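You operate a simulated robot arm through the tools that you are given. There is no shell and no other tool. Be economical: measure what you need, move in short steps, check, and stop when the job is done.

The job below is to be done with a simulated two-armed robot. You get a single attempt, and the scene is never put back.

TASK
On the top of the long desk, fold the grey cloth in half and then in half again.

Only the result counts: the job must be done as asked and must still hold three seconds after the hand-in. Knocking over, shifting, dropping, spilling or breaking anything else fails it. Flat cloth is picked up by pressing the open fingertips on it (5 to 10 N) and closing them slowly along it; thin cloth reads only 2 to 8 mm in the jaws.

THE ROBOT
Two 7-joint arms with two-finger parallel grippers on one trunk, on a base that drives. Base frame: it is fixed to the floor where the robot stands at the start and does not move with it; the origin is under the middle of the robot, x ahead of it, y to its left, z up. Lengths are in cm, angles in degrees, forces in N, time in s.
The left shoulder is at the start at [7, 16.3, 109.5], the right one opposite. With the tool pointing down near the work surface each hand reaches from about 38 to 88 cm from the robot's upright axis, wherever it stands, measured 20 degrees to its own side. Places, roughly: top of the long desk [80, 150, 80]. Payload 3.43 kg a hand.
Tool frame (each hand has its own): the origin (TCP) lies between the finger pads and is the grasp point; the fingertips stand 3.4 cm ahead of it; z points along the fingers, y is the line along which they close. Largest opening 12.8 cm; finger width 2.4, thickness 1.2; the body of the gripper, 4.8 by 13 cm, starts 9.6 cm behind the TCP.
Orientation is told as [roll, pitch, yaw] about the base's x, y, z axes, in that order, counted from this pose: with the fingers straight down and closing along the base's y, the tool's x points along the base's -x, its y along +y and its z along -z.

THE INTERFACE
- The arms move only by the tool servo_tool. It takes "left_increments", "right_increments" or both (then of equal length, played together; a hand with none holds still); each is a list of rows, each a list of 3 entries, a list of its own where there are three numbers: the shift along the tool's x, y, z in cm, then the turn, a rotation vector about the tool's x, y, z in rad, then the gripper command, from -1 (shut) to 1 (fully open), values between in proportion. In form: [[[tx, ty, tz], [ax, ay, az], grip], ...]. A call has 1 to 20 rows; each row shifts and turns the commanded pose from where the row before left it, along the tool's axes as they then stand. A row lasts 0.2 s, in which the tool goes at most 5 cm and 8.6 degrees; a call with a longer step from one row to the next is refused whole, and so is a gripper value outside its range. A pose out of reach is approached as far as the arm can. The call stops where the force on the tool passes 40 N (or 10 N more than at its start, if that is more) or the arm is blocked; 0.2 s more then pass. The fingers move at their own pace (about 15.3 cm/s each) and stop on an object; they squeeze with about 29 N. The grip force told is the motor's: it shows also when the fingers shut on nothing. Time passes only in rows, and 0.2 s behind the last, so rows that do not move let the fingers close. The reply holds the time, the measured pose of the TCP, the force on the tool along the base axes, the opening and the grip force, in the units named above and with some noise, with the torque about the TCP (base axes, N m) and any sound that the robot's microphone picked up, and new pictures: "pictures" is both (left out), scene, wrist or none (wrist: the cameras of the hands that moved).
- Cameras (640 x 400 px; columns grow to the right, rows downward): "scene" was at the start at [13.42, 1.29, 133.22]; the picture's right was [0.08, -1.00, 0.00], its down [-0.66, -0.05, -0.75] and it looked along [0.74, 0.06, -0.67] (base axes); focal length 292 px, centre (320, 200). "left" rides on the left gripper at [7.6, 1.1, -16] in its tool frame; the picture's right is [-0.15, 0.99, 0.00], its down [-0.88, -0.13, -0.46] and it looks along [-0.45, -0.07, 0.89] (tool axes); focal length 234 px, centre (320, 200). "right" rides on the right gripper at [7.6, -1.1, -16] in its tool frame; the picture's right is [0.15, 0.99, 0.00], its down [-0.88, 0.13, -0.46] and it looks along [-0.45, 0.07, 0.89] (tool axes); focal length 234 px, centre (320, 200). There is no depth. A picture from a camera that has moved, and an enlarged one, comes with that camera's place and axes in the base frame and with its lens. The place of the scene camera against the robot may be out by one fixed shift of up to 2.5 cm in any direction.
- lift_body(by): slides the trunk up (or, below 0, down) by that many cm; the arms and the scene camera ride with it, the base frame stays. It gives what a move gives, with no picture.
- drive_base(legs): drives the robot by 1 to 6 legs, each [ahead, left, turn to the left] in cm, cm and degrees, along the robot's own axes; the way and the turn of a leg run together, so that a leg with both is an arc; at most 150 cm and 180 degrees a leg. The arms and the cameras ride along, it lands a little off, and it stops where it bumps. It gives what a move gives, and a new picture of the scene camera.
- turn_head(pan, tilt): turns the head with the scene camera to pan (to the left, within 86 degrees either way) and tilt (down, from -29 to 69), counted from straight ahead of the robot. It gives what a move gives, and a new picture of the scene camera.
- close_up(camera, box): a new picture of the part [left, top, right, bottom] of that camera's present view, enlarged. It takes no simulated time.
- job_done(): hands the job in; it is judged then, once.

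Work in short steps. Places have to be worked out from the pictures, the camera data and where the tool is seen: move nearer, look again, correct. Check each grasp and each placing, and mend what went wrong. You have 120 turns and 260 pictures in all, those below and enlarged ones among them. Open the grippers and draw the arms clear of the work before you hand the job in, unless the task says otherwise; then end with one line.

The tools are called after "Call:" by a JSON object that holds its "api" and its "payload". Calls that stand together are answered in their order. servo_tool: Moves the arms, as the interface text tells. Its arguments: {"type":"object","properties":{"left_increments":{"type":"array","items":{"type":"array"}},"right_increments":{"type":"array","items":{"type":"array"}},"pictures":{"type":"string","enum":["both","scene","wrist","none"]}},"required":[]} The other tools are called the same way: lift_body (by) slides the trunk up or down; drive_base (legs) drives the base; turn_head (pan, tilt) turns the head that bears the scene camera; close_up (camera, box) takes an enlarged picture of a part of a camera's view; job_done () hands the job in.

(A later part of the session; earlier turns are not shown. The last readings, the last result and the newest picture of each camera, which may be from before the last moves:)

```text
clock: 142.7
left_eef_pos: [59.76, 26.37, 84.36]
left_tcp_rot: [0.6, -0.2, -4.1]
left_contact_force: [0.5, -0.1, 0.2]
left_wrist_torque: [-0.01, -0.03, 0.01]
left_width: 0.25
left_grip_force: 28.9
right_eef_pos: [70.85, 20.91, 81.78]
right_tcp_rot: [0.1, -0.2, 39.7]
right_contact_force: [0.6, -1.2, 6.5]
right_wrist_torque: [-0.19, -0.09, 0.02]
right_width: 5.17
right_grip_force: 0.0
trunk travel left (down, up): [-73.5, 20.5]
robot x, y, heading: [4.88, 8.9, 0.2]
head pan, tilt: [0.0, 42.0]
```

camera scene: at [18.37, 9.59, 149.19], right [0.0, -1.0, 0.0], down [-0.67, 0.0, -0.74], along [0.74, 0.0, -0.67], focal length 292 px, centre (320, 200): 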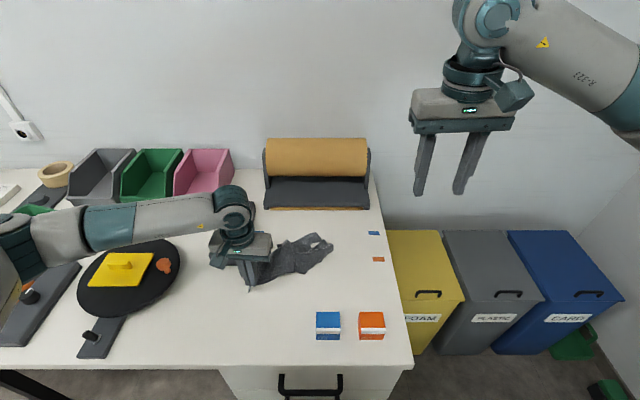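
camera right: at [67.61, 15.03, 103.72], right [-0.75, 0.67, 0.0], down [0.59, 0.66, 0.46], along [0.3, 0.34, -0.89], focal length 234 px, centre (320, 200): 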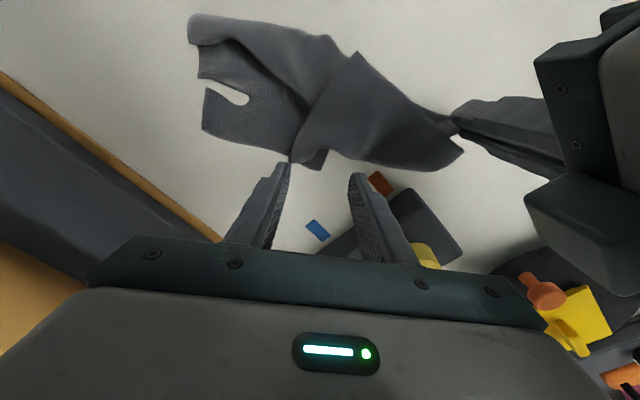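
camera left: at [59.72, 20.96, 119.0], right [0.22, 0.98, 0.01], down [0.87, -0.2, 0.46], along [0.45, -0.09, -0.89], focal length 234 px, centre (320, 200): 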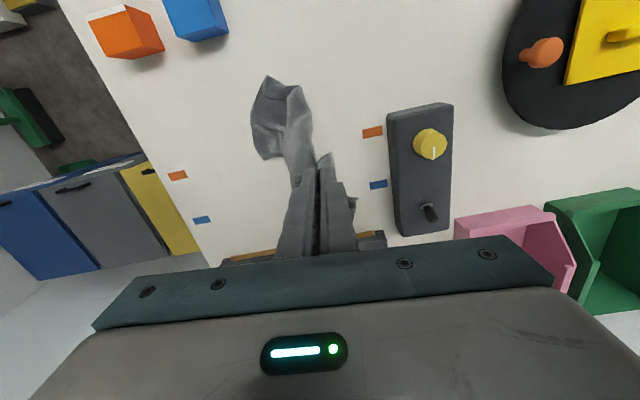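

Call:
{"api": "servo_tool", "payload": {"right_increments": [[[0, 0, 0], [0, 0, 0], -0.26], [[0, 0, 0], [0, 0, 0], -0.32], [[0, 0, 0], [0, 0, 0], -0.38], [[0, 0, 0], [0, 0, 0], -0.44], [[0, 0, 0], [0, 0, 0], -0.5], [[0, 0, 0], [0, 0, 0], -0.56], [[0, 0, 0], [0, 0, 0], -0.62], [[0, 0, 0], [0, 0, 0], -0.68], [[0, 0, 0], [0, 0, 0], -0.74], [[0, 0, 0], [0, 0, 0], -0.8], [[0, 0, 0], [0, 0, 0], -0.86], [[0, 0, 0], [0, 0, 0], -0.92], [[0, 0, 0], [0, 0, 0], -1], [[0, 0, 0], [0, 0, 0], -1], [[0, 0, -1], [0, 0, 0], -1], [[0, 0, -1.5], [0, 0, 0], -1], [[0, 0, -1.5], [0, 0, 0], -1]], "pictures": "none"}}

Call:
{"api": "close_up", "payload": {"camera": "right", "box": [180, 60, 500, 270]}}

```text
clock: 146.2
left_eef_pos: [59.74, 26.44, 84.4]
left_tcp_rot: [0.4, -0.1, -4.0]
left_contact_force: [0.9, 0.0, 0.3]
left_wrist_torque: [-0.01, -0.04, -0.01]
left_width: 0.28
left_grip_force: 28.8
right_eef_pos: [70.76, 20.81, 85.7]
right_tcp_rot: [0.1, 0.0, 39.7]
right_contact_force: [0.1, -0.2, -0.5]
right_wrist_torque: [-0.03, -0.04, -0.01]
right_width: 0.37
right_grip_force: 29.3
trunk travel left (down, up): [-73.5, 20.5]
robot x, y, heading: [4.89, 8.6, -0.1]
head pan, tilt: [0.0, 42.0]
```

```text
1.90 times, centred on (340, 165) of right
camera zoom: at [65.67, 14.97, 101.77], right [-0.74, 0.67, 0.0], down [0.59, 0.66, 0.46], along [0.3, 0.34, -0.89], focal length 446 px, centre (282, 267)
```

zoom: 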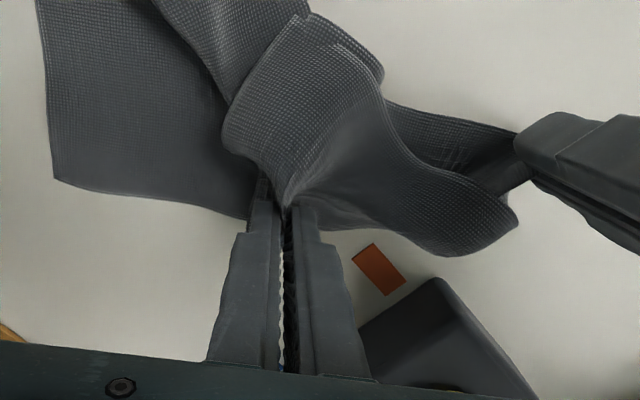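

Gripped. Lifting both hands together to let the cloth hang from its left edge, spreading them apart in x.

Call:
{"api": "servo_tool", "payload": {"left_increments": [[[0, 0, -2], [0, 0, 0], -1], [[0.1, 0, -2], [0, 0, 0], -1], [[0.1, -0.5, -2], [0, 0, 0], -1], [[0.1, -0.8, -2], [0, 0, 0], -1], [[0.1, -0.8, -2], [0, 0, 0], -1], [[0.1, -0.8, -2], [0, 0, 0], -1], [[0.1, -0.8, -2], [0, 0, 0], -1], [[0.1, -0.8, -2], [0, 0, 0], -1], [[0, -0.8, -2], [0, 0, 0], -1], [[0, -0.8, -2], [0, 0, 0], -1], [[0, -0.8, -2], [0, 0, 0], -1], [[0, -0.5, -2], [0, 0, 0], -1], [[0, 0, -2], [0, 0, 0], -1], [[0, 0, -2], [0, 0, 0], -1], [[0, 0, 0], [0, 0, 0], -1]], "right_increments": [[[0, 0, -2], [0, 0, 0], -1], [[0, 0, -2], [0, 0, 0], -1], [[-0.2, -0.2, -2], [0, 0, 0], -1], [[-0.3, -0.25, -2], [0, 0, 0], -1], [[-0.3, -0.25, -2], [0, 0, 0], -1], [[-0.3, -0.25, -2], [0, 0, 0], -1], [[-0.3, -0.25, -2], [0, 0, 0], -1], [[-0.3, -0.25, -2], [0, 0, 0], -1], [[-0.3, -0.25, -2], [0, 0, 0], -1], [[-0.3, -0.25, -2], [0, 0, 0], -1], [[-0.3, -0.25, -2], [0, 0, 0], -1], [[0, 0, -2], [0, 0, 0], -1], [[0, 0, -2], [0, 0, 0], -1], [[0, 0, -1], [0, 0, 0], -1], [[0, 0, 0], [0, 0, 0], -1]], "pictures": "scene"}}

Call:
{"api": "close_up", "payload": {"camera": "scene", "box": [180, 60, 420, 260]}}

```text
clock: 149.4
left_eef_pos: [58.55, 18.95, 112.3]
left_tcp_rot: [0.3, -0.1, -4.0]
left_contact_force: [3.2, 0.9, -0.4]
left_wrist_torque: [0.04, -0.12, 0.02]
left_width: 0.28
left_grip_force: 28.5
right_eef_pos: [74.36, 20.7, 112.89]
right_tcp_rot: [0.1, -0.1, 39.7]
right_contact_force: [-3.1, -1.6, -0.2]
right_wrist_torque: [-0.04, 0.09, 0.0]
right_width: 0.34
right_grip_force: 29.1
trunk travel left (down, up): [-73.5, 20.5]
robot x, y, heading: [5.05, 8.65, 0.1]
head pan, tilt: [0.0, 42.0]
camera scene: at [18.43, 9.52, 149.17], right [0.0, -1.0, 0.0], down [-0.67, 0.0, -0.74], along [0.74, 0.0, -0.67], focal length 292 px, centre (320, 200)
```

scene: 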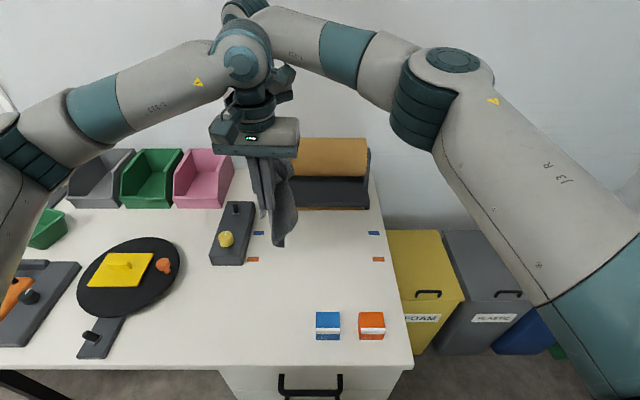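

```text
2.00 times, centred on (300, 160) of scene
camera zoom: at [18.43, 9.52, 149.17], right [0.0, -1.0, 0.0], down [-0.67, 0.0, -0.74], along [0.74, 0.0, -0.67], focal length 584 px, centre (360, 280)
```

zoom: 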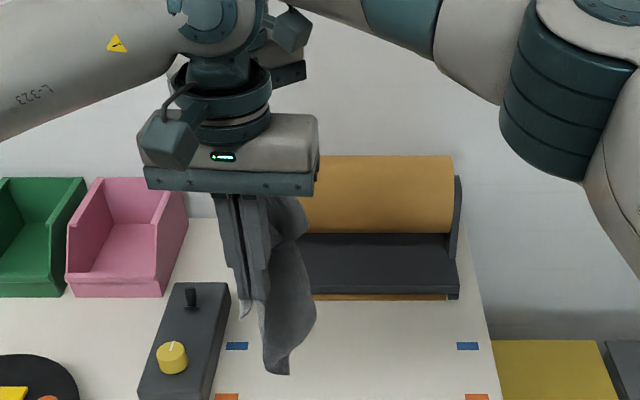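

Both hands hold the left edge (16 cm apart, lightly taut). Moving both toward the right side so I can lay the cloth out trailing to −y.

Call:
{"api": "servo_tool", "payload": {"left_increments": [[[0, 0, -1], [0, 0, 0], -1], [[0, -2, -0.5], [0, 0, 0], -1], [[0, -2, 0], [0, 0, 0], -1], [[0, -2, 0], [0, 0, 0], -1], [[0, -2, 0], [0, 0, 0], -1], [[0, -2, 0], [0, 0, 0], -1], [[0, -2, 0], [0, 0, 0], -1], [[0, -2, 0], [0, 0, 0], -1], [[0, -2, 0], [0, 0, 0], -1], [[0, -2, 0], [0, 0, 0], -1], [[0, -2, 0], [0, 0, 0], -1], [[0, 0, 0], [0, 0, 0], -1], [[0, 0, 0], [0, 0, 0], -1], [[0, 0, 0], [0, 0, 0], -1]], "right_increments": [[[0, 0, -1], [0, 0, 0], -1], [[1.4, -1.68, 0], [0, 0, 0], -1], [[1.4, -1.68, 0], [0, 0, 0], -1], [[1.4, -1.68, 0], [0, 0, 0], -1], [[1.28, -1.54, 0], [0, 0, 0], -1], [[1.28, -1.54, 0], [0, 0, 0], -1], [[1.28, -1.54, 0], [0, 0, 0], -1], [[1.28, -1.54, 0], [0, 0, 0], -1], [[1.28, -1.54, 0], [0, 0, 0], -1], [[1.28, -1.54, 0], [0, 0, 0], -1], [[1.28, -1.54, 0], [0, 0, 0], -1], [[0, 0, 0], [0, 0, 0], -1], [[0, 0, 0], [0, 0, 0], -1], [[0, 0, 0], [0, 0, 0], -1]], "pictures": "scene"}}

Call:
{"api": "close_up", "payload": {"camera": "scene", "box": [200, 60, 480, 280]}}

```text
clock: 152.4
left_eef_pos: [57.07, -1.04, 113.92]
left_tcp_rot: [0.4, -0.2, -4.0]
left_contact_force: [20.1, 1.2, -0.3]
left_wrist_torque: [0.09, -0.71, 0.08]
left_width: 0.27
left_grip_force: 28.7
right_eef_pos: [74.21, 0.13, 113.87]
right_tcp_rot: [0.2, -0.1, 39.7]
right_contact_force: [-21.1, -1.8, -1.1]
right_wrist_torque: [-0.01, 0.75, 0.08]
right_width: 0.35
right_grip_force: 29.4
trunk travel left (down, up): [-73.5, 20.5]
robot x, y, heading: [5.03, 8.8, -0.1]
head pan, tilt: [0.0, 42.0]
camera scene: at [18.39, 9.44, 149.18], right [0.0, -1.0, 0.0], down [-0.67, 0.0, -0.74], along [0.74, 0.0, -0.67], focal length 292 px, centre (320, 200)
```

scene: 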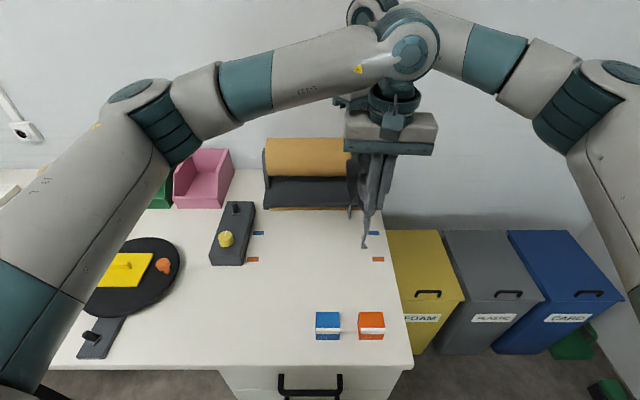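

```text
1.82 times, centred on (340, 170) of scene
camera zoom: at [18.39, 9.44, 149.18], right [0.0, -1.0, 0.0], down [-0.67, 0.0, -0.74], along [0.74, 0.0, -0.67], focal length 531 px, centre (284, 254)
```

zoom: 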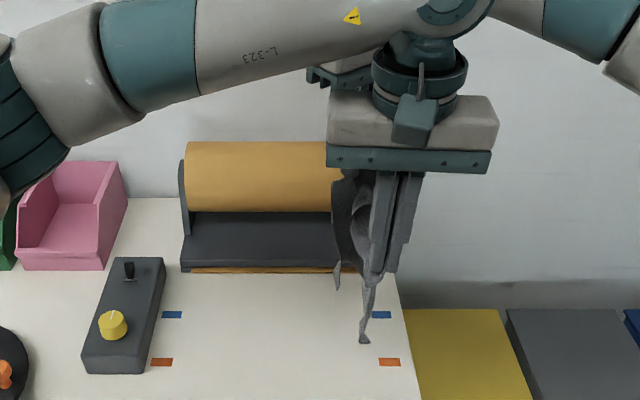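

Taut again from drift. Slackening that as I lay the cloth down moving toward +y.

Call:
{"api": "servo_tool", "payload": {"left_increments": [[[-0.7, 0.5, 1.6], [0, 0, 0], -1], [[0, 0.5, 1.6], [0, 0, 0], -1], [[0, 0.5, 1.6], [0, 0, 0], -1], [[0, 0.5, 1.6], [0, 0, 0], -1], [[0.07, 1.4, 1], [0, 0, 0], -1], [[0.07, 1.4, 1], [0, 0, 0], -1], [[0.07, 1.4, 1], [0, 0, 0], -1], [[0.07, 1.4, 1], [0, 0, 0], -1], [[0.07, 1.4, 1], [0, 0, 0], -1], [[0.07, 1.4, 1], [0, 0, 0], -1], [[0.07, 1.4, 1.4], [0, 0, 0], -1], [[0.07, 1.4, 1.4], [0, 0, 0], -1], [[0, 0, 0], [0, 0, 0], -1]], "right_increments": [[[-0.32, 0.384, 1.6], [0, 0, 0], -1], [[-0.32, 0.384, 1.6], [0, 0, 0], -1], [[-0.32, 0.384, 1.6], [0, 0, 0], -1], [[-0.32, 0.384, 1.6], [0, 0, 0], -1], [[-0.896, 1.075, 1], [0, 0, 0], -1], [[-0.896, 1.075, 1], [0, 0, 0], -1], [[-0.896, 1.075, 1], [0, 0, 0], -1], [[-0.896, 1.075, 1], [0, 0, 0], -1], [[-0.896, 1.075, 1], [0, 0, 0], -1], [[-0.896, 1.075, 1], [0, 0, 0], -1], [[-0.896, 1.075, 1.4], [0, 0, 0], -1], [[-0.896, 1.075, 1.4], [0, 0, 0], -1], [[0, 0, 0], [0, 0, 0], -1]], "pictures": "scene"}}

Call:
{"api": "close_up", "payload": {"camera": "scene", "box": [200, 140, 440, 300]}}

```text
clock: 155.2
left_eef_pos: [58.27, 12.1, 98.7]
left_tcp_rot: [0.4, -0.2, -4.1]
left_contact_force: [3.1, 1.4, 0.2]
left_wrist_torque: [0.0, -0.09, 0.02]
left_width: 0.23
left_grip_force: 28.6
right_eef_pos: [74.27, 13.33, 98.53]
right_tcp_rot: [0.1, 0.0, 39.7]
right_contact_force: [-2.7, -0.4, -0.4]
right_wrist_torque: [0.0, 0.08, 0.04]
right_width: 0.35
right_grip_force: 29.1
trunk travel left (down, up): [-73.5, 20.5]
robot x, y, heading: [4.75, 8.89, 0.1]
head pan, tilt: [0.0, 42.0]
camera scene: at [18.37, 9.4, 149.18], right [0.0, -1.0, 0.0], down [-0.67, 0.0, -0.74], along [0.74, 0.0, -0.67], focal length 292 px, centre (320, 200)
```

scene: 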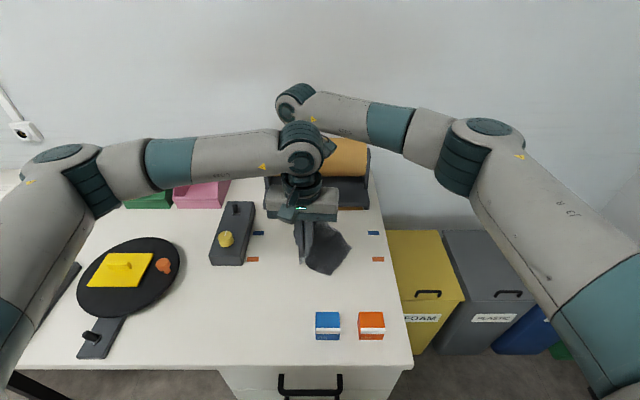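

```text
2.50 times, centred on (320, 220) of scene
camera zoom: at [18.37, 9.4, 149.18], right [0.0, -1.0, 0.0], down [-0.67, 0.0, -0.74], along [0.74, 0.0, -0.67], focal length 730 px, centre (320, 150)
```

zoom: 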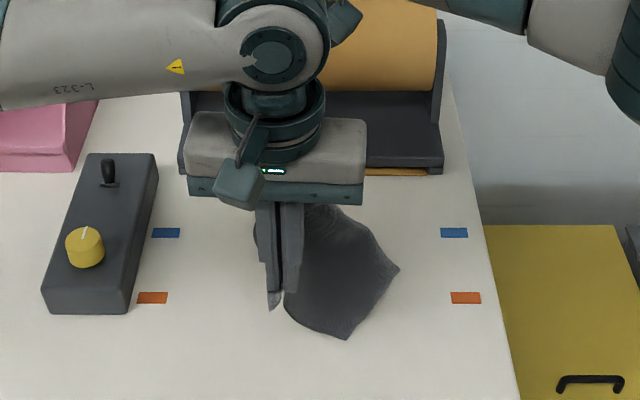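

Spreading nicely to the right. Continuing the lay-down.

Call:
{"api": "servo_tool", "payload": {"left_increments": [[[0.07, 1.4, 1.4], [0, 0, 0], -1], [[0.07, 1.4, 1.4], [0, 0, 0], -1], [[0.07, 1.4, 1.4], [0, 0, 0], -1], [[0.07, 1.4, 1.4], [0, 0, 0], -1], [[0.07, 1.3, 1.7], [0, 0, 0], -1], [[0.07, 1.3, 1.7], [0, 0, 0], -1], [[0.07, 1.3, 1.7], [0, 0, 0], -1], [[0.07, 1.3, 1.7], [0, 0, 0], -1], [[0.07, 1.3, 1.6], [0, 0, 0], -1], [[0, 1.0, 1.0], [0, 0, 0], -1], [[0, 0, 0], [0, 0, 0], -1]], "right_increments": [[[-0.896, 1.075, 1.4], [0, 0, 0], -1], [[-0.896, 1.075, 1.4], [0, 0, 0], -1], [[-0.896, 1.075, 1.4], [0, 0, 0], -1], [[-0.896, 1.075, 1.4], [0, 0, 0], -1], [[-0.832, 0.998, 1.7], [0, 0, 0], -1], [[-0.832, 0.998, 1.7], [0, 0, 0], -1], [[-0.832, 0.998, 1.7], [0, 0, 0], -1], [[-0.832, 0.998, 1.7], [0, 0, 0], -1], [[-0.832, 0.998, 1.6], [0, 0, 0], -1], [[-0.64, 0.768, 1.0], [0, 0, 0], -1], [[0, 0, 0], [0, 0, 0], -1]], "pictures": "scene"}}

Call:
{"api": "close_up", "payload": {"camera": "scene", "box": [200, 160, 440, 320]}}

```text
clock: 157.7
left_eef_pos: [58.55, 25.34, 83.84]
left_tcp_rot: [0.4, -0.2, -4.1]
left_contact_force: [-0.3, 0.9, -0.1]
left_wrist_torque: [0.01, 0.02, -0.04]
left_width: 0.24
left_grip_force: 28.6
right_eef_pos: [73.48, 26.42, 83.81]
right_tcp_rot: [0.1, -0.1, 39.6]
right_contact_force: [-0.7, 0.1, 0.8]
right_wrist_torque: [0.04, 0.01, 0.0]
right_width: 0.35
right_grip_force: 29.0
right hand out of reach, approached as far as the arm can: row 10
trunk travel left (down, up): [-73.5, 20.5]
robot x, y, heading: [4.96, 8.91, 0.0]
head pan, tilt: [0.0, 42.0]
camera scene: at [18.41, 9.46, 149.18], right [0.0, -1.0, 0.0], down [-0.67, 0.0, -0.74], along [0.74, 0.0, -0.67], focal length 292 px, centre (320, 200)
```

scene: 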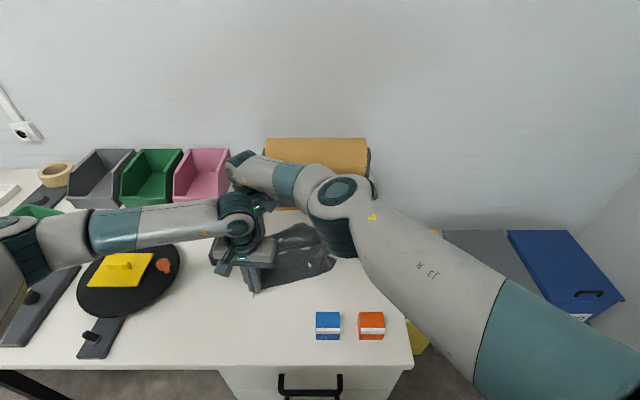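

```text
2.50 times, centred on (320, 240) of scene
camera zoom: at [18.41, 9.46, 149.18], right [0.0, -1.0, 0.0], down [-0.67, 0.0, -0.74], along [0.74, 0.0, -0.67], focal length 730 px, centre (320, 100)
```

zoom: 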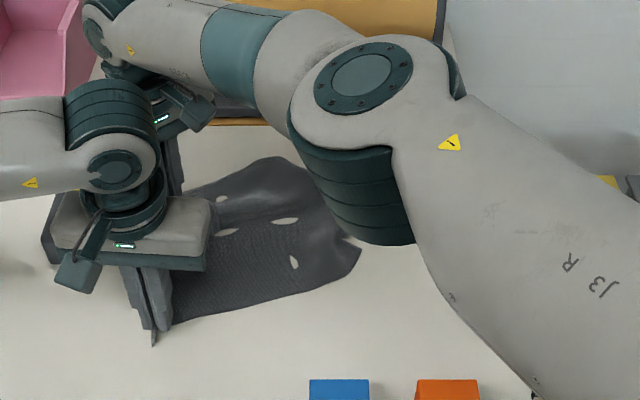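

Nicely flat. Shifting both hands 2 cm back to the right to stay clear of the button box, then pressing and opening.

Call:
{"api": "servo_tool", "payload": {"left_increments": [[[0, -1, 0], [0, 0, 0], -1], [[0, -1, 0.8], [0, 0, 0], -1], [[0, 0, 1.2], [0, 0, 0], -1], [[0, 0, 0.3], [0, 0, 0], -0.9], [[0, 0, 0], [0, 0, 0], -0.75], [[0, 0, 0], [0, 0, 0], -0.6], [[0, 0, 0], [0, 0, 0], -0.45], [[0, 0, 0], [0, 0, 0], -0.3], [[0, 0, -1], [0, 0, 0], -0.3], [[0, 0, -3], [0, 0, 0], -0.3], [[0, 0, -4], [0, 0, 0], -0.3], [[0, 2, -4], [0, 0, 0], -0.3], [[0, 3, -3], [0, 0, 0], -0.3], [[0, 3, -3], [0, 0, 0], -0.3]], "right_increments": [[[0.64, -0.77, 0], [0, 0, 0], -1], [[0.64, -0.77, 0.8], [0, 0, 0], -1], [[0, 0, 1.2], [0, 0, 0], -1], [[0, 0, 0.2], [0, 0, 0], -0.9], [[0, 0, 0], [0, 0, 0], -0.75], [[0, 0, 0], [0, 0, 0], -0.6], [[0, 0, 0], [0, 0, 0], -0.45], [[0, 0, 0], [0, 0, 0], -0.35], [[0, 0, -1], [0, 0, 0], -0.35], [[0, 0, -3], [0, 0, 0], -0.35], [[0, 0, -4], [0, 0, 0], -0.35], [[1.28, -1.54, -3], [0, 0, 0], -0.35], [[2.5, -3, -2], [0, 0, 0], -0.35], [[2.5, -3, -1], [0, 0, 0], -0.35]], "pictures": "none"}}

Call:
{"api": "servo_tool", "payload": {"right_increments": [[[3, -3.4, 0], [0, 0, 0.13], -0.3], [[3, -3.4, 0], [0, 0, 0.13], -0.3], [[3, -3.4, 0], [0, 0, 0.13], -0.3], [[3, -3.4, 0], [0, 0, 0.13], -0.3], [[3, -3.4, 0], [0, 0, 0.13], -0.3]], "pictures": "both"}}

Call:
{"api": "close_up", "payload": {"camera": "scene", "box": [200, 180, 420, 320]}}

```text
clock: 160.7
left_eef_pos: [58.8, 31.24, 99.67]
left_tcp_rot: [0.4, -0.1, -4.0]
left_contact_force: [-0.7, -0.5, -0.1]
left_wrist_torque: [-0.02, -0.04, -0.02]
left_width: 4.5
left_grip_force: 0.1
right_eef_pos: [73.35, 14.44, 95.65]
right_tcp_rot: [0.1, -0.1, 39.7]
right_contact_force: [0.4, -1.3, -0.8]
right_wrist_torque: [0.05, 0.01, 0.0]
right_width: 4.12
right_grip_force: 0.1
trunk travel left (down, up): [-73.5, 20.5]
robot x, y, heading: [5.25, 8.77, -0.0]
head pan, tilt: [0.0, 42.0]
```

```text
clock: 161.8
left_eef_pos: [58.75, 31.18, 99.66]
left_tcp_rot: [0.3, -0.3, -4.0]
left_contact_force: [-0.4, 0.9, 0.4]
left_wrist_torque: [-0.02, -0.01, 0.01]
left_width: 4.51
left_grip_force: 0.0
right_eef_pos: [67.09, -6.86, 95.61]
right_tcp_rot: [0.1, 0.1, 2.4]
right_contact_force: [-0.1, -0.4, -0.6]
right_wrist_torque: [0.04, -0.04, 0.01]
right_width: 4.44
right_grip_force: 0.1
trunk travel left (down, up): [-73.5, 20.5]
robot x, y, heading: [4.98, 8.91, 0.2]
head pan, tilt: [0.0, 42.0]
camera scene: at [18.27, 9.31, 149.19], right [0.0, -1.0, 0.0], down [-0.67, 0.0, -0.74], along [0.74, 0.0, -0.67], focal length 292 px, centre (320, 200)
camera right: at [59.47, -8.48, 111.57], right [-0.19, 0.98, 0.0], down [0.87, 0.17, 0.46], along [0.45, 0.09, -0.89], focal length 234 px, centre (320, 200)
```

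scene: 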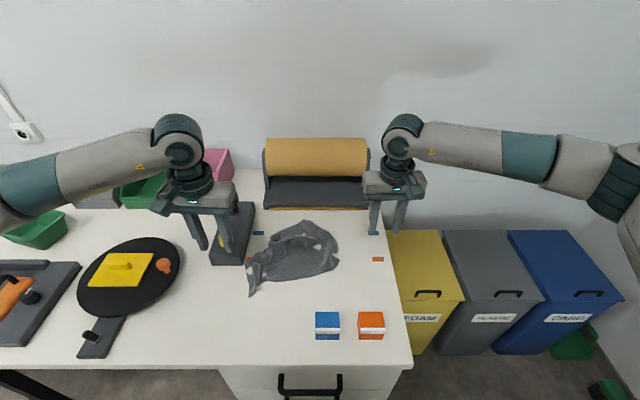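
right: 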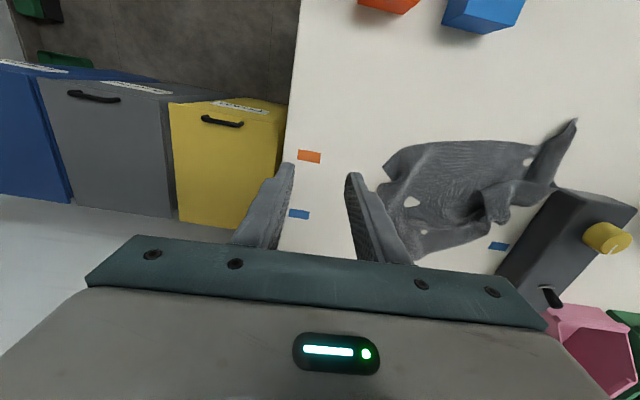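

```text
2.86 times, centred on (310, 250) of scene
camera zoom: at [18.27, 9.31, 149.19], right [0.0, -1.0, 0.0], down [-0.67, 0.0, -0.74], along [0.74, 0.0, -0.67], focal length 834 px, centre (349, 57)
```

zoom: 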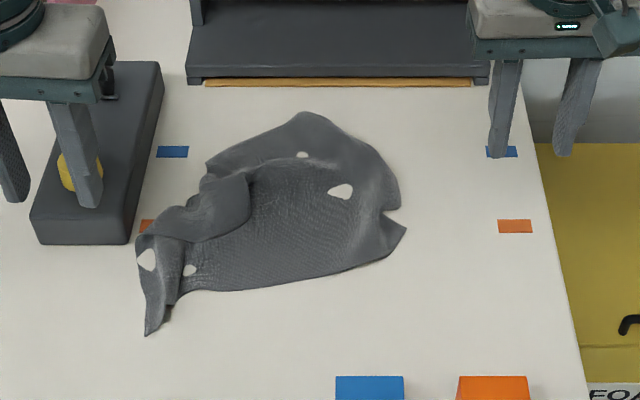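

Mostly flat but with a bunched left end. Taking a close look from the left wrist camera to choose grips on the left edge.

Call:
{"api": "close_up", "payload": {"camera": "left", "box": [60, 60, 380, 260]}}

Call:
{"api": "close_up", "payload": {"camera": "right", "box": [360, 90, 620, 270]}}

```text
2.00 times, centred on (220, 160) of left
camera zoom: at [51.16, 32.78, 115.63], right [0.22, 0.98, 0.01], down [0.87, -0.2, 0.46], along [0.45, -0.09, -0.89], focal length 468 px, centre (520, 280)
```

zoom: 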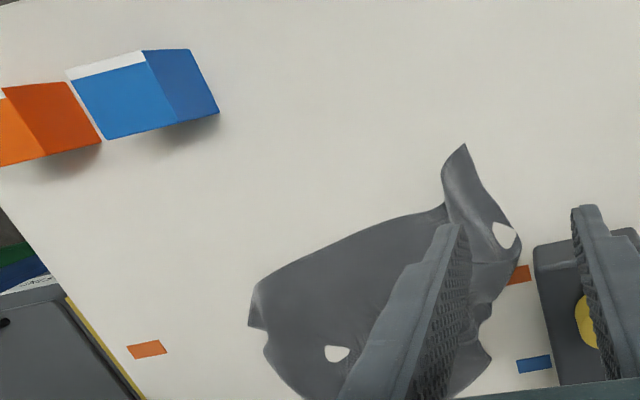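

```text
2.22 times, centred on (490, 180) of right
camera zoom: at [59.47, -8.48, 111.57], right [-0.19, 0.98, 0.0], down [0.87, 0.17, 0.46], along [0.45, 0.09, -0.89], focal length 520 px, centre (-58, 244)
```

zoom: 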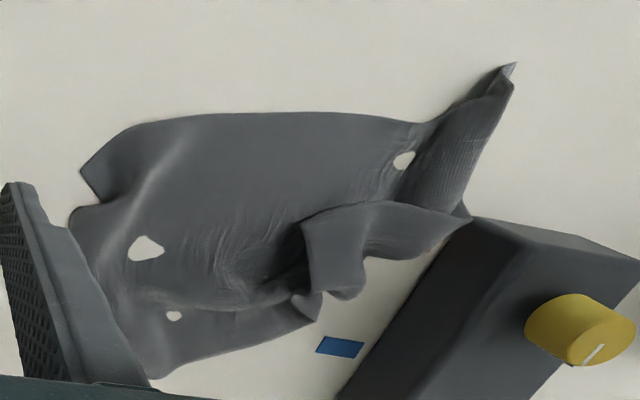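

The far-left corner is folded over and the cloth is rotated. The most reliable reset was hanging it from the near edge's two corners. Gripping near-left (≈61, 26.7) with the left and near-right (≈70, 7.3) with the right, in one go.

Call:
{"api": "servo_tool", "payload": {"left_increments": [[[-0.46, -0.9, 3], [0, 0, 0.015], -0.3], [[-0.46, -0.9, 3], [0, 0, 0], -0.3], [[-0.46, -0.9, 3], [0, 0, 0], -0.3], [[-0.46, -0.9, 3], [0, 0, 0], -0.3], [[-0.46, -0.9, 3], [0, 0, 0], -0.3], [[0, 0, 2], [0, 0, 0], -0.3], [[0, 0, 1], [0, 0, 0], -0.3], [[0, 0, 0.2], [0, 0, 0], -0.3], [[0, 0, 0], [0, 0, 0], -0.3], [[0, 0, 0], [0, 0, 0], -0.37], [[0, 0, 0], [0, 0, 0], -0.44], [[0, 0, 0], [0, 0, 0], -0.51], [[0, 0, 0], [0, 0, 0], -0.58], [[0, 0, 0], [0, 0, 0], -0.65], [[0, 0, 0], [0, 0, 0], -0.72], [[0, 0, 0], [0, 0, 0], -0.79], [[0, 0, 0], [0, 0, 0], -0.86], [[0, 0, 0], [0, 0, 0], -0.93], [[0, 0, 0], [0, 0, 0], -1], [[0, 0, 0], [0, 0, 0], -1]], "right_increments": [[[-0.74, 2.84, 2.2], [0, 0, 0], -0.3], [[-0.74, 2.84, 2.2], [0, 0, 0], -0.3], [[-0.74, 2.84, 2.2], [0, 0, 0], -0.3], [[-0.74, 2.84, 2.2], [0, 0, 0], -0.3], [[-0.74, 2.84, 2.2], [0, 0, 0], -0.3], [[0, 0, 2], [0, 0, 0], -0.3], [[0, 0, 0.95], [0, 0, 0], -0.3], [[0, 0, 0.2], [0, 0, 0], -0.3], [[0, 0, 0], [0, 0, 0], -0.3], [[0, 0, 0], [0, 0, 0], -0.37], [[0, 0, 0], [0, 0, 0], -0.44], [[0, 0, 0], [0, 0, 0], -0.51], [[0, 0, 0], [0, 0, 0], -0.58], [[0, 0, 0], [0, 0, 0], -0.65], [[0, 0, 0], [0, 0, 0], -0.72], [[0, 0, 0], [0, 0, 0], -0.79], [[0, 0, 0], [0, 0, 0], -0.86], [[0, 0, 0], [0, 0, 0], -0.93], [[0, 0, 0], [0, 0, 0], -1], [[0, 0, 0], [0, 0, 0], -1]], "pictures": "wrist"}}

```text
clock: 166.1
left_eef_pos: [60.63, 26.74, 81.64]
left_tcp_rot: [0.3, -0.4, -4.9]
left_contact_force: [2.1, -3.2, 12.3]
left_wrist_torque: [-0.2, -0.17, -0.02]
left_width: 0.3
left_grip_force: 29.0
right_eef_pos: [69.88, 7.53, 81.66]
right_tcp_rot: [0.2, -0.1, 2.5]
right_contact_force: [-3.1, 4.7, 25.4]
right_wrist_torque: [0.11, 0.03, -0.15]
right_width: 0.22
right_grip_force: 28.7
trunk travel left (down, up): [-73.5, 20.5]
robot x, y, heading: [4.8, 8.82, 0.2]
head pan, tilt: [0.0, 42.0]
camera right: at [62.4, 6.0, 97.61], right [-0.19, 0.98, 0.0], down [0.87, 0.17, 0.46], along [0.45, 0.09, -0.89], focal length 234 px, centre (320, 200)
camera left: at [52.99, 28.37, 97.5], right [0.23, 0.97, 0.01], down [0.86, -0.21, 0.46], along [0.45, -0.1, -0.89], focal length 234 px, centre (320, 200)
```

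right: 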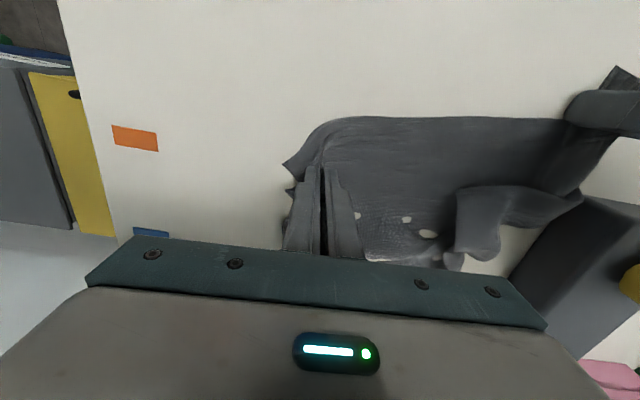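
left: 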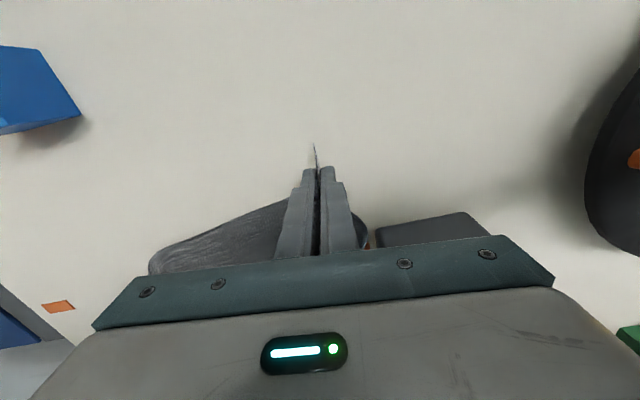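

Both corners held. Lifting and squaring them up to hang at x≈70.

Call:
{"api": "servo_tool", "payload": {"left_increments": [[[0, 0, -2], [0, 0, 0], -1], [[-0.85, -0.6, -2], [0, 0, 0], -1], [[-0.85, -0.6, -2], [0, 0, 0], -1], [[-0.85, -0.6, -2], [0, 0, 0], -1], [[-0.85, -0.6, -2], [0, 0, 0], -1], [[-0.85, -0.6, -2], [0, 0, 0], -1], [[-0.85, -0.6, -2], [0, 0, 0], -1], [[-0.85, -0.6, -2], [0, 0, 0], -1], [[-0.85, -0.6, -2], [0, 0, 0], -1], [[-0.85, -0.6, -2], [0, 0, 0], -1], [[-0.85, -0.6, -2], [0, 0, 0], -1], [[-0.85, -0.6, -2], [0, 0, 0], -1], [[0, 0, 0], [0, 0, 0], -1], [[0, 0, 0], [0, 0, 0], -1], [[0, 0, 0], [0, 0, 0], -1]], "right_increments": [[[0, 0, -2], [0, 0, 0], -1], [[0, -0.8, -2], [0, 0, 0], -1], [[0, -0.8, -2], [0, 0, 0], -1], [[0, -0.8, -2], [0, 0, 0], -1], [[0, -0.8, -2], [0, 0, 0], -1], [[0, -0.8, -2], [0, 0, 0], -1], [[0, -0.8, -2], [0, 0, 0], -1], [[0, -0.8, -2], [0, 0, 0], -1], [[0, -0.8, -2], [0, 0, 0], -1], [[0, -0.8, -2], [0, 0, 0], -1], [[0, -0.8, -2], [0, 0, 0], -1], [[0, -0.8, -2], [0, 0, 0], -1], [[0, 0, 0], [0, 0, 0], -1], [[0, 0, 0], [0, 0, 0], -1], [[0, 0, 0], [0, 0, 0], -1]], "pictures": "none"}}

Call:
{"api": "close_up", "payload": {"camera": "scene", "box": [200, 120, 440, 280]}}

```text
clock: 169.2
left_eef_pos: [69.42, 18.98, 105.31]
left_tcp_rot: [0.4, -0.2, -4.9]
left_contact_force: [-2.3, -12.7, -0.6]
left_wrist_torque: [-0.44, 0.12, -0.3]
left_width: 0.29
left_grip_force: 29.3
right_eef_pos: [70.6, -1.27, 105.34]
right_tcp_rot: [0.1, 0.0, 2.5]
right_contact_force: [2.1, 12.9, 0.3]
right_wrist_torque: [0.44, -0.1, -0.37]
right_width: 0.31
right_grip_force: 29.4
trunk travel left (down, up): [-73.5, 20.5]
robot x, y, heading: [5.0, 8.74, -0.1]
head pan, tilt: [0.0, 42.0]
```

```text
2.50 times, centred on (320, 200) of scene
camera zoom: at [18.39, 9.48, 149.18], right [0.0, -1.0, 0.0], down [-0.67, 0.0, -0.74], along [0.74, 0.0, -0.67], focal length 730 px, centre (320, 200)
```

zoom: 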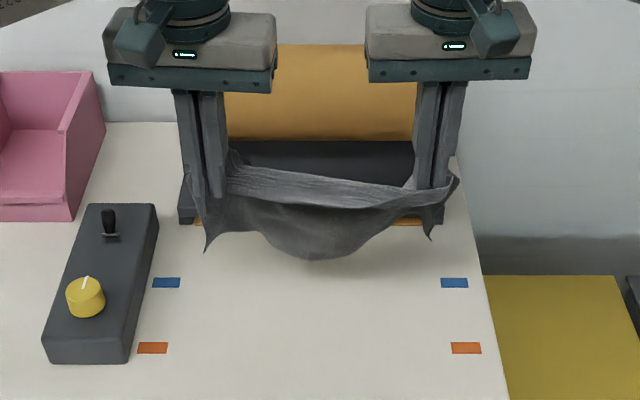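

Hanging and taut. Moving it ahead and laying it flat with the path that worked before.

Call:
{"api": "servo_tool", "payload": {"left_increments": [[[-1.05, -0.2, 0.83], [0, 0, 0], -1], [[-1.05, 0.1, 0.83], [0, 0, 0], -1], [[-1.05, 0.1, 0.83], [0, 0, 0], -1], [[-1.05, 0.1, 0.83], [0, 0, 0], -1], [[-1.05, 0.1, 0.83], [0, 0, 0], -1], [[-1.05, 0.1, 0.83], [0, 0, 0], -1], [[-1.05, 0.1, 0.83], [0, 0, 0], -1], [[0, 0, 0], [0, 0, 0], -1], [[0, 0, 0], [0, 0, 0], -1], [[0.3, 0, 0.6], [0, 0, 0], -1], [[0.7, -0.06, 0.8], [0, 0, 0], -1], [[1, -0.08, 1], [0, 0, 0], -1], [[1, -0.08, 1], [0, 0, 0], -1], [[1.1, -0.08, 1.1], [0, 0, 0], -1], [[1.1, -0.08, 1.1], [0, 0, 0], -1], [[1.2, -0.1, 1.2], [0, 0, 0], -1], [[1.2, -0.1, 1.2], [0, 0, 0], -1], [[1.2, -0.1, 1.2], [0, 0, 0], -1]], "right_increments": [[[-0.9, 0.2, 0.83], [0, 0, 0], -1], [[-0.9, 0, 0.83], [0, 0, 0], -1], [[-0.9, 0, 0.83], [0, 0, 0], -1], [[-0.9, 0, 0.83], [0, 0, 0], -1], [[-0.9, 0, 0.83], [0, 0, 0], -1], [[-0.9, 0, 0.83], [0, 0, 0], -1], [[-0.9, 0, 0.83], [0, 0, 0], -1], [[0, 0, 0], [0, 0, 0], -1], [[0, 0, 0], [0, 0, 0], -1], [[0.3, 0, 0.6], [0, 0, 0], -1], [[0.7, 0, 0.8], [0, 0, 0], -1], [[1, 0, 1], [0, 0, 0], -1], [[1, 0, 1], [0, 0, 0], -1], [[1.1, 0, 1.1], [0, 0, 0], -1], [[1.1, 0, 1.1], [0, 0, 0], -1], [[1.2, 0, 1.2], [0, 0, 0], -1], [[1.2, 0, 1.2], [0, 0, 0], -1], [[1.2, 0, 1.2], [0, 0, 0], -1]], "pictures": "none"}}

Call:
{"api": "close_up", "payload": {"camera": "scene", "box": [200, 140, 440, 300]}}

```text
clock: 173.1
left_eef_pos: [68.04, 19.04, 90.37]
left_tcp_rot: [0.3, -0.2, -4.9]
left_contact_force: [-3.8, -12.4, 0.6]
left_wrist_torque: [-0.41, 0.09, -0.29]
left_width: 0.29
left_grip_force: 28.4
right_eef_pos: [68.04, -1.2, 90.41]
right_tcp_rot: [0.1, 0.1, 2.3]
right_contact_force: [3.4, 12.6, 0.6]
right_wrist_torque: [0.44, -0.11, -0.37]
right_width: 0.31
right_grip_force: 28.9
trunk travel left (down, up): [-73.5, 20.5]
robot x, y, heading: [4.53, 9.08, 0.4]
head pan, tilt: [0.0, 42.0]
```

```text
2.50 times, centred on (320, 220) of scene
camera zoom: at [18.38, 9.49, 149.18], right [0.0, -1.0, 0.0], down [-0.67, 0.0, -0.74], along [0.74, 0.0, -0.67], focal length 730 px, centre (320, 150)
```

zoom: 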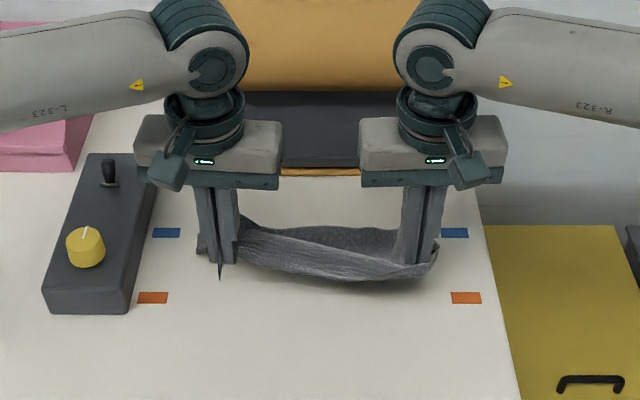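

Continuing down; then press, open with tips pressed to spread the gathers, and lift off.

Call:
{"api": "servo_tool", "payload": {"left_increments": [[[1, -0.08, 1.1], [0, 0, 0], -1], [[1, -0.08, 1.1], [0, 0, 0], -1], [[1, -0.08, 1.1], [0, 0, 0], -1], [[1, -0.08, 1.1], [0, 0, 0], -1], [[1, -0.08, 1.1], [0, 0, 0], -1], [[1, -0.08, 0.9], [0, 0, 0], -1], [[1, -0.06, 0.8], [0, 0, 0], -1], [[0.5, 0, 0.6], [0, 0, 0], -1], [[0, 0, 1.0], [0, 0, 0], -1], [[0, 0, 0.15], [0, 0, 0], -0.85], [[0, 0, 0], [0, 0, 0], -0.7], [[0, 0, 0], [0, 0, 0], -0.5], [[0, 0, 0], [0, 0, 0], -0.3], [[0, 0, 0], [0, 0, 0], -0.1], [[0, 0, 0], [0, 0, 0], 0], [[0, 0, -2], [0, 0, 0], 0], [[0, 0, -4], [0, 0, 0], 0], [[0, 0, -4], [0, 0, 0], 0], [[1, 3, -3], [0, 0, 0], 0]], "right_increments": [[[1, 0, 1.1], [0, 0, 0], -1], [[1, 0, 1.1], [0, 0, 0], -1], [[1, 0, 1.1], [0, 0, 0], -1], [[1, 0, 1.1], [0, 0, 0], -1], [[1, 0, 1.1], [0, 0, 0], -1], [[1, 0, 0.9], [0, 0, 0], -1], [[1, 0, 0.8], [0, 0, 0], -1], [[0.5, 0, 0.6], [0, 0, 0], -1], [[0, 0, 1.0], [0, 0, 0], -1], [[0, 0, 0.15], [0, 0, 0], -0.85], [[0, 0, 0], [0, 0, 0], -0.7], [[0, 0, 0], [0, 0, 0], -0.5], [[0, 0, 0], [0, 0, 0], -0.3], [[0, 0, 0], [0, 0, 0], -0.1], [[0, 0, 0], [0, 0, 0], 0], [[0, 0, -2], [0, 0, 0], 0], [[0, 0, -4], [0, 0, 0], 0], [[0, 0, -4], [0, 0, 0], 0], [[1, -3, -3], [0, 0, 0], 0]], "pictures": "none"}}

Call:
{"api": "close_up", "payload": {"camera": "scene", "box": [200, 170, 440, 330]}}

Call:
{"api": "close_up", "payload": {"camera": "right", "box": [240, 80, 600, 280]}}

```text
clock: 177.1
left_eef_pos: [59.72, 22.23, 94.5]
left_tcp_rot: [0.4, -0.3, -5.0]
left_contact_force: [-0.3, -0.7, -0.2]
left_wrist_torque: [-0.02, -0.01, -0.01]
left_width: 6.39
left_grip_force: 0.1
right_eef_pos: [59.51, -4.54, 94.6]
right_tcp_rot: [0.1, -0.1, 2.5]
right_contact_force: [-0.8, 0.7, 1.1]
right_wrist_torque: [0.01, -0.04, 0.02]
right_width: 6.4
right_grip_force: 0.0
trunk travel left (down, up): [-73.5, 20.5]
robot x, y, heading: [5.11, 8.71, 0.2]
head pan, tilt: [0.0, 42.0]
```

```text
2.50 times, centred on (320, 250) of scene
camera zoom: at [18.09, 9.5, 149.2], right [0.0, -1.0, 0.0], down [-0.67, 0.0, -0.74], along [0.74, 0.0, -0.67], focal length 730 px, centre (320, 75)
```

zoom: 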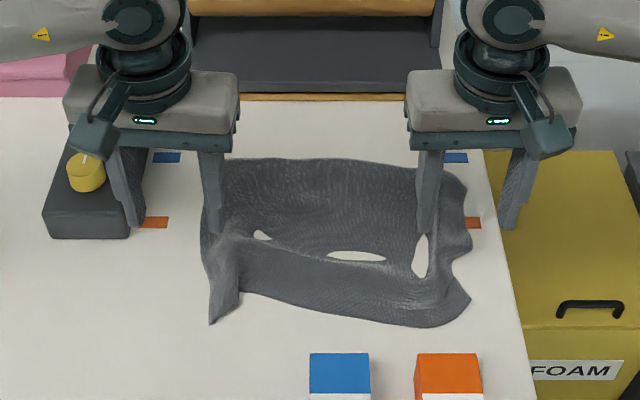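

```text
1.78 times, centred on (420, 180) of right
camera zoom: at [51.96, -6.14, 110.56], right [-0.19, 0.98, 0.0], down [0.87, 0.17, 0.46], along [0.45, 0.09, -0.89], focal length 416 px, centre (142, 236)
```

zoom: 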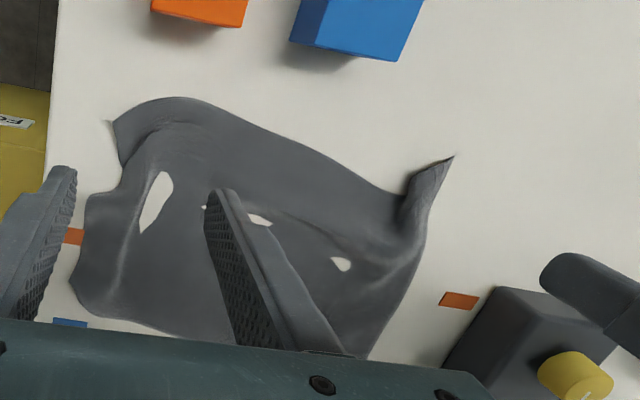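

Flat and square again: x≈57–79, y≈−8–22. Now the free-hinge fold: both hands grip the left edge with y-closing jaws — left hand at the near end (60.5, 17), right hand at the far end (75.8, 18.4).

Call:
{"api": "servo_tool", "payload": {"left_increments": [[[-0.5, -0.65, 1.4], [0, 0, -0.02], -0.3], [[-0.1, -0.65, 1.4], [0, 0, -0.02], -0.3], [[-0.1, -0.65, 1.4], [0, 0, -0.02], -0.3], [[-0.1, -0.65, 1.4], [0, 0, -0.02], -0.3], [[-0.1, -0.65, 1.4], [0, 0, 0], -0.3], [[-0.1, -0.65, 1.4], [0, 0, 0], -0.3], [[-0.1, -0.65, 1.4], [0, 0, 0], -0.3], [[-0.1, -0.65, 1.2], [0, 0, 0], -0.3], [[0, 0, 0], [0, 0, 0], -0.3]], "right_increments": [[[-4, 0.5, 0], [0, 0, 0.02], -0.3], [[-4, 1, 1], [0, 0, 0.02], -0.3], [[-3, 2.5, 1.5], [0, 0, 0], -0.3], [[-2.5, 3.5, 1.5], [0, 0, 0], -0.3], [[-2, 4, 1.5], [0, 0, 0], -0.3], [[-1, 4.2, 1.5], [0, 0, 0], -0.3], [[-0.2, 4.2, 2], [0, 0, 0], -0.3], [[0, 3, 2.1], [0, 0, 0], -0.3], [[0, 0, 0], [0, 0, 0], -0.3]], "pictures": "wrist"}}

```text
clock: 179.1
left_eef_pos: [61.02, 16.91, 83.16]
left_tcp_rot: [0.3, -0.2, -0.3]
left_contact_force: [0.5, 0.0, -0.6]
left_wrist_torque: [0.01, -0.03, -0.01]
left_width: 4.47
left_grip_force: 0.1
right_eef_pos: [76.4, 18.47, 83.43]
right_tcp_rot: [0.1, 0.1, 0.2]
right_contact_force: [-0.7, -0.9, 0.2]
right_wrist_torque: [0.02, -0.01, -0.01]
right_width: 4.47
right_grip_force: 0.1
trunk travel left (down, up): [-73.5, 20.5]
robot x, y, heading: [5.0, 9.11, -0.1]
head pan, tilt: [0.0, 42.0]
camera right: at [68.76, 17.22, 99.29], right [-0.15, 0.99, 0.0], down [0.88, 0.13, 0.45], along [0.45, 0.07, -0.89], focal length 234 px, centre (320, 200)
camera left: at [53.34, 18.08, 99.3], right [0.15, 0.99, 0.01], down [0.88, -0.14, 0.46], along [0.45, -0.06, -0.89], focal length 234 px, centre (320, 200)
```

right: 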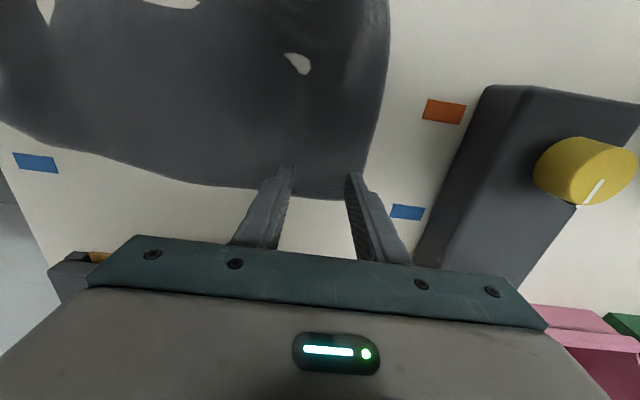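
left: 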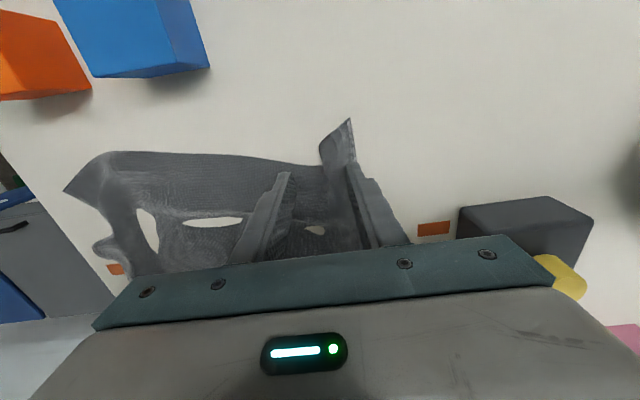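

Both pairs of fingertips are on the cloth just inside the edge. Pressing and closing.

Call:
{"api": "servo_tool", "payload": {"left_increments": [[[0, 0, 1.0], [0, 0, 0], -0.3], [[0, 0, 0.5], [0, 0, 0], -0.3], [[0, 0, 0.18], [0, 0, 0], -0.3], [[0, 0, 0], [0, 0, 0], -0.3], [[0, 0, 0], [0, 0, 0], -0.37], [[0, 0, 0], [0, 0, 0], -0.44], [[0, 0, 0], [0, 0, 0], -0.51], [[0, 0, 0], [0, 0, 0], -0.58], [[0, 0, 0], [0, 0, 0], -0.65], [[0, 0, 0], [0, 0, 0], -0.72], [[0, 0, 0], [0, 0, 0], -0.79], [[0, 0, 0], [0, 0, 0], -0.86], [[0, 0, 0], [0, 0, 0], -0.93], [[0, 0, 0], [0, 0, 0], -1], [[0, 0, 0], [0, 0, 0], -1]], "right_increments": [[[0, 0, 1.2], [0, 0, 0], -0.3], [[0, 0, 0.5], [0, 0, 0], -0.3], [[0, 0, 0.23], [0, 0, 0], -0.3], [[0, 0, 0], [0, 0, 0], -0.3], [[0, 0, 0], [0, 0, 0], -0.37], [[0, 0, 0], [0, 0, 0], -0.44], [[0, 0, 0], [0, 0, 0], -0.51], [[0, 0, 0], [0, 0, 0], -0.58], [[0, 0, 0], [0, 0, 0], -0.65], [[0, 0, 0], [0, 0, 0], -0.72], [[0, 0, 0], [0, 0, 0], -0.79], [[0, 0, 0], [0, 0, 0], -0.86], [[0, 0, 0], [0, 0, 0], -0.93], [[0, 0, 0], [0, 0, 0], -1], [[0, 0, 0], [0, 0, 0], -1]], "pictures": "none"}}

```text
clock: 182.2
left_eef_pos: [60.8, 17.1, 81.78]
left_tcp_rot: [0.4, -0.2, -0.3]
left_contact_force: [0.1, -0.3, 0.9]
left_wrist_torque: [-0.02, 0.03, -0.05]
left_width: 0.28
left_grip_force: 28.7
right_eef_pos: [76.16, 18.6, 81.44]
right_tcp_rot: [0.1, 0.0, 0.2]
right_contact_force: [0.5, 0.4, 13.4]
right_wrist_torque: [0.07, -0.06, -0.03]
right_width: 0.26
right_grip_force: 29.4
trunk travel left (down, up): [-73.5, 20.5]
robot x, y, heading: [4.96, 8.95, -0.1]
head pan, tilt: [0.0, 42.0]
```

Both ends of the left edge are gripped. Lifting and carrying it over toward the right, pausing just past the apex.

Call:
{"api": "servo_tool", "payload": {"left_increments": [[[0, -0.2, -1.5], [0, 0, 0], -1], [[0, -0.3, -1.5], [0, 0, 0], -1], [[0, -0.4, -1.5], [0, 0, 0], -1], [[0, -1.2, -1.1], [0, 0, 0], -1], [[0, -1.2, -1.1], [0, 0, 0], -1], [[0, -1.2, -1.1], [0, 0, 0], -1], [[0, -1.2, -1], [0, 0, 0], -1], [[0, -1.2, -1], [0, 0, 0], -1], [[0, -1.3, -0.6], [0, 0, 0], -1], [[0, -1.3, -0.3], [0, 0, 0], -1], [[0, -1.3, 0], [0, 0, 0], -1], [[0, -1.3, 0], [0, 0, 0], -1], [[0, 0, 0], [0, 0, 0], -1]], "right_increments": [[[0, -0.2, -1.5], [0, 0, 0], -1], [[0, -0.3, -1.5], [0, 0, 0], -1], [[0, -0.4, -1.5], [0, 0, 0], -1], [[0, -1.25, -1.1], [0, 0, 0], -1], [[0, -1.25, -1.1], [0, 0, 0], -1], [[0, -1.25, -1.1], [0, 0, 0], -1], [[0, -1.25, -1], [0, 0, 0], -1], [[0, -1.25, -1], [0, 0, 0], -1], [[0, -1.4, -0.6], [0, 0, 0], -1], [[0, -1.4, -0.3], [0, 0, 0], -1], [[0, -1.4, 0], [0, 0, 0], -1], [[0, -1.4, 0], [0, 0, 0], -1], [[0, 0, 0], [0, 0, 0], -1]], "pictures": "scene"}}

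Call:
{"api": "close_up", "payload": {"camera": "scene", "box": [200, 160, 440, 320]}}

```text
clock: 185.1
left_eef_pos: [60.88, 5.1, 92.33]
left_tcp_rot: [0.3, -0.1, -0.3]
left_contact_force: [-0.4, 0.3, 1.1]
left_wrist_torque: [-0.02, -0.02, 0.01]
left_width: 0.28
left_grip_force: 29.2
right_eef_pos: [76.49, 5.83, 92.13]
right_tcp_rot: [0.1, 0.1, 0.2]
right_contact_force: [-0.2, 0.4, 0.1]
right_wrist_torque: [-0.01, -0.04, -0.01]
right_width: 0.23
right_grip_force: 29.4
trunk travel left (down, up): [-73.5, 20.5]
robot x, y, heading: [4.96, 9.04, -0.1]
head pan, tilt: [0.0, 42.0]
camera scene: at [18.4, 9.6, 149.18], right [0.0, -1.0, 0.0], down [-0.67, 0.0, -0.74], along [0.74, 0.0, -0.67], focal length 292 px, centre (320, 200)
```

scene: 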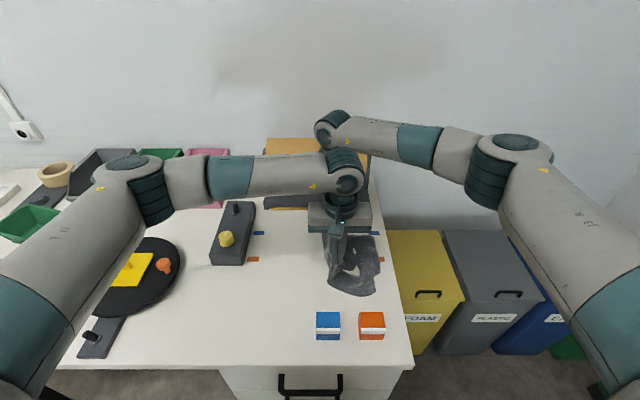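

```text
2.50 times, centred on (320, 240) of scene
camera zoom: at [18.4, 9.6, 149.18], right [0.0, -1.0, 0.0], down [-0.67, 0.0, -0.74], along [0.74, 0.0, -0.67], focal length 730 px, centre (320, 100)
```

zoom: 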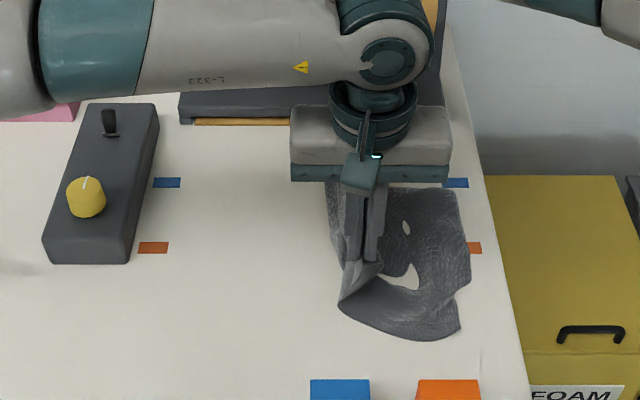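

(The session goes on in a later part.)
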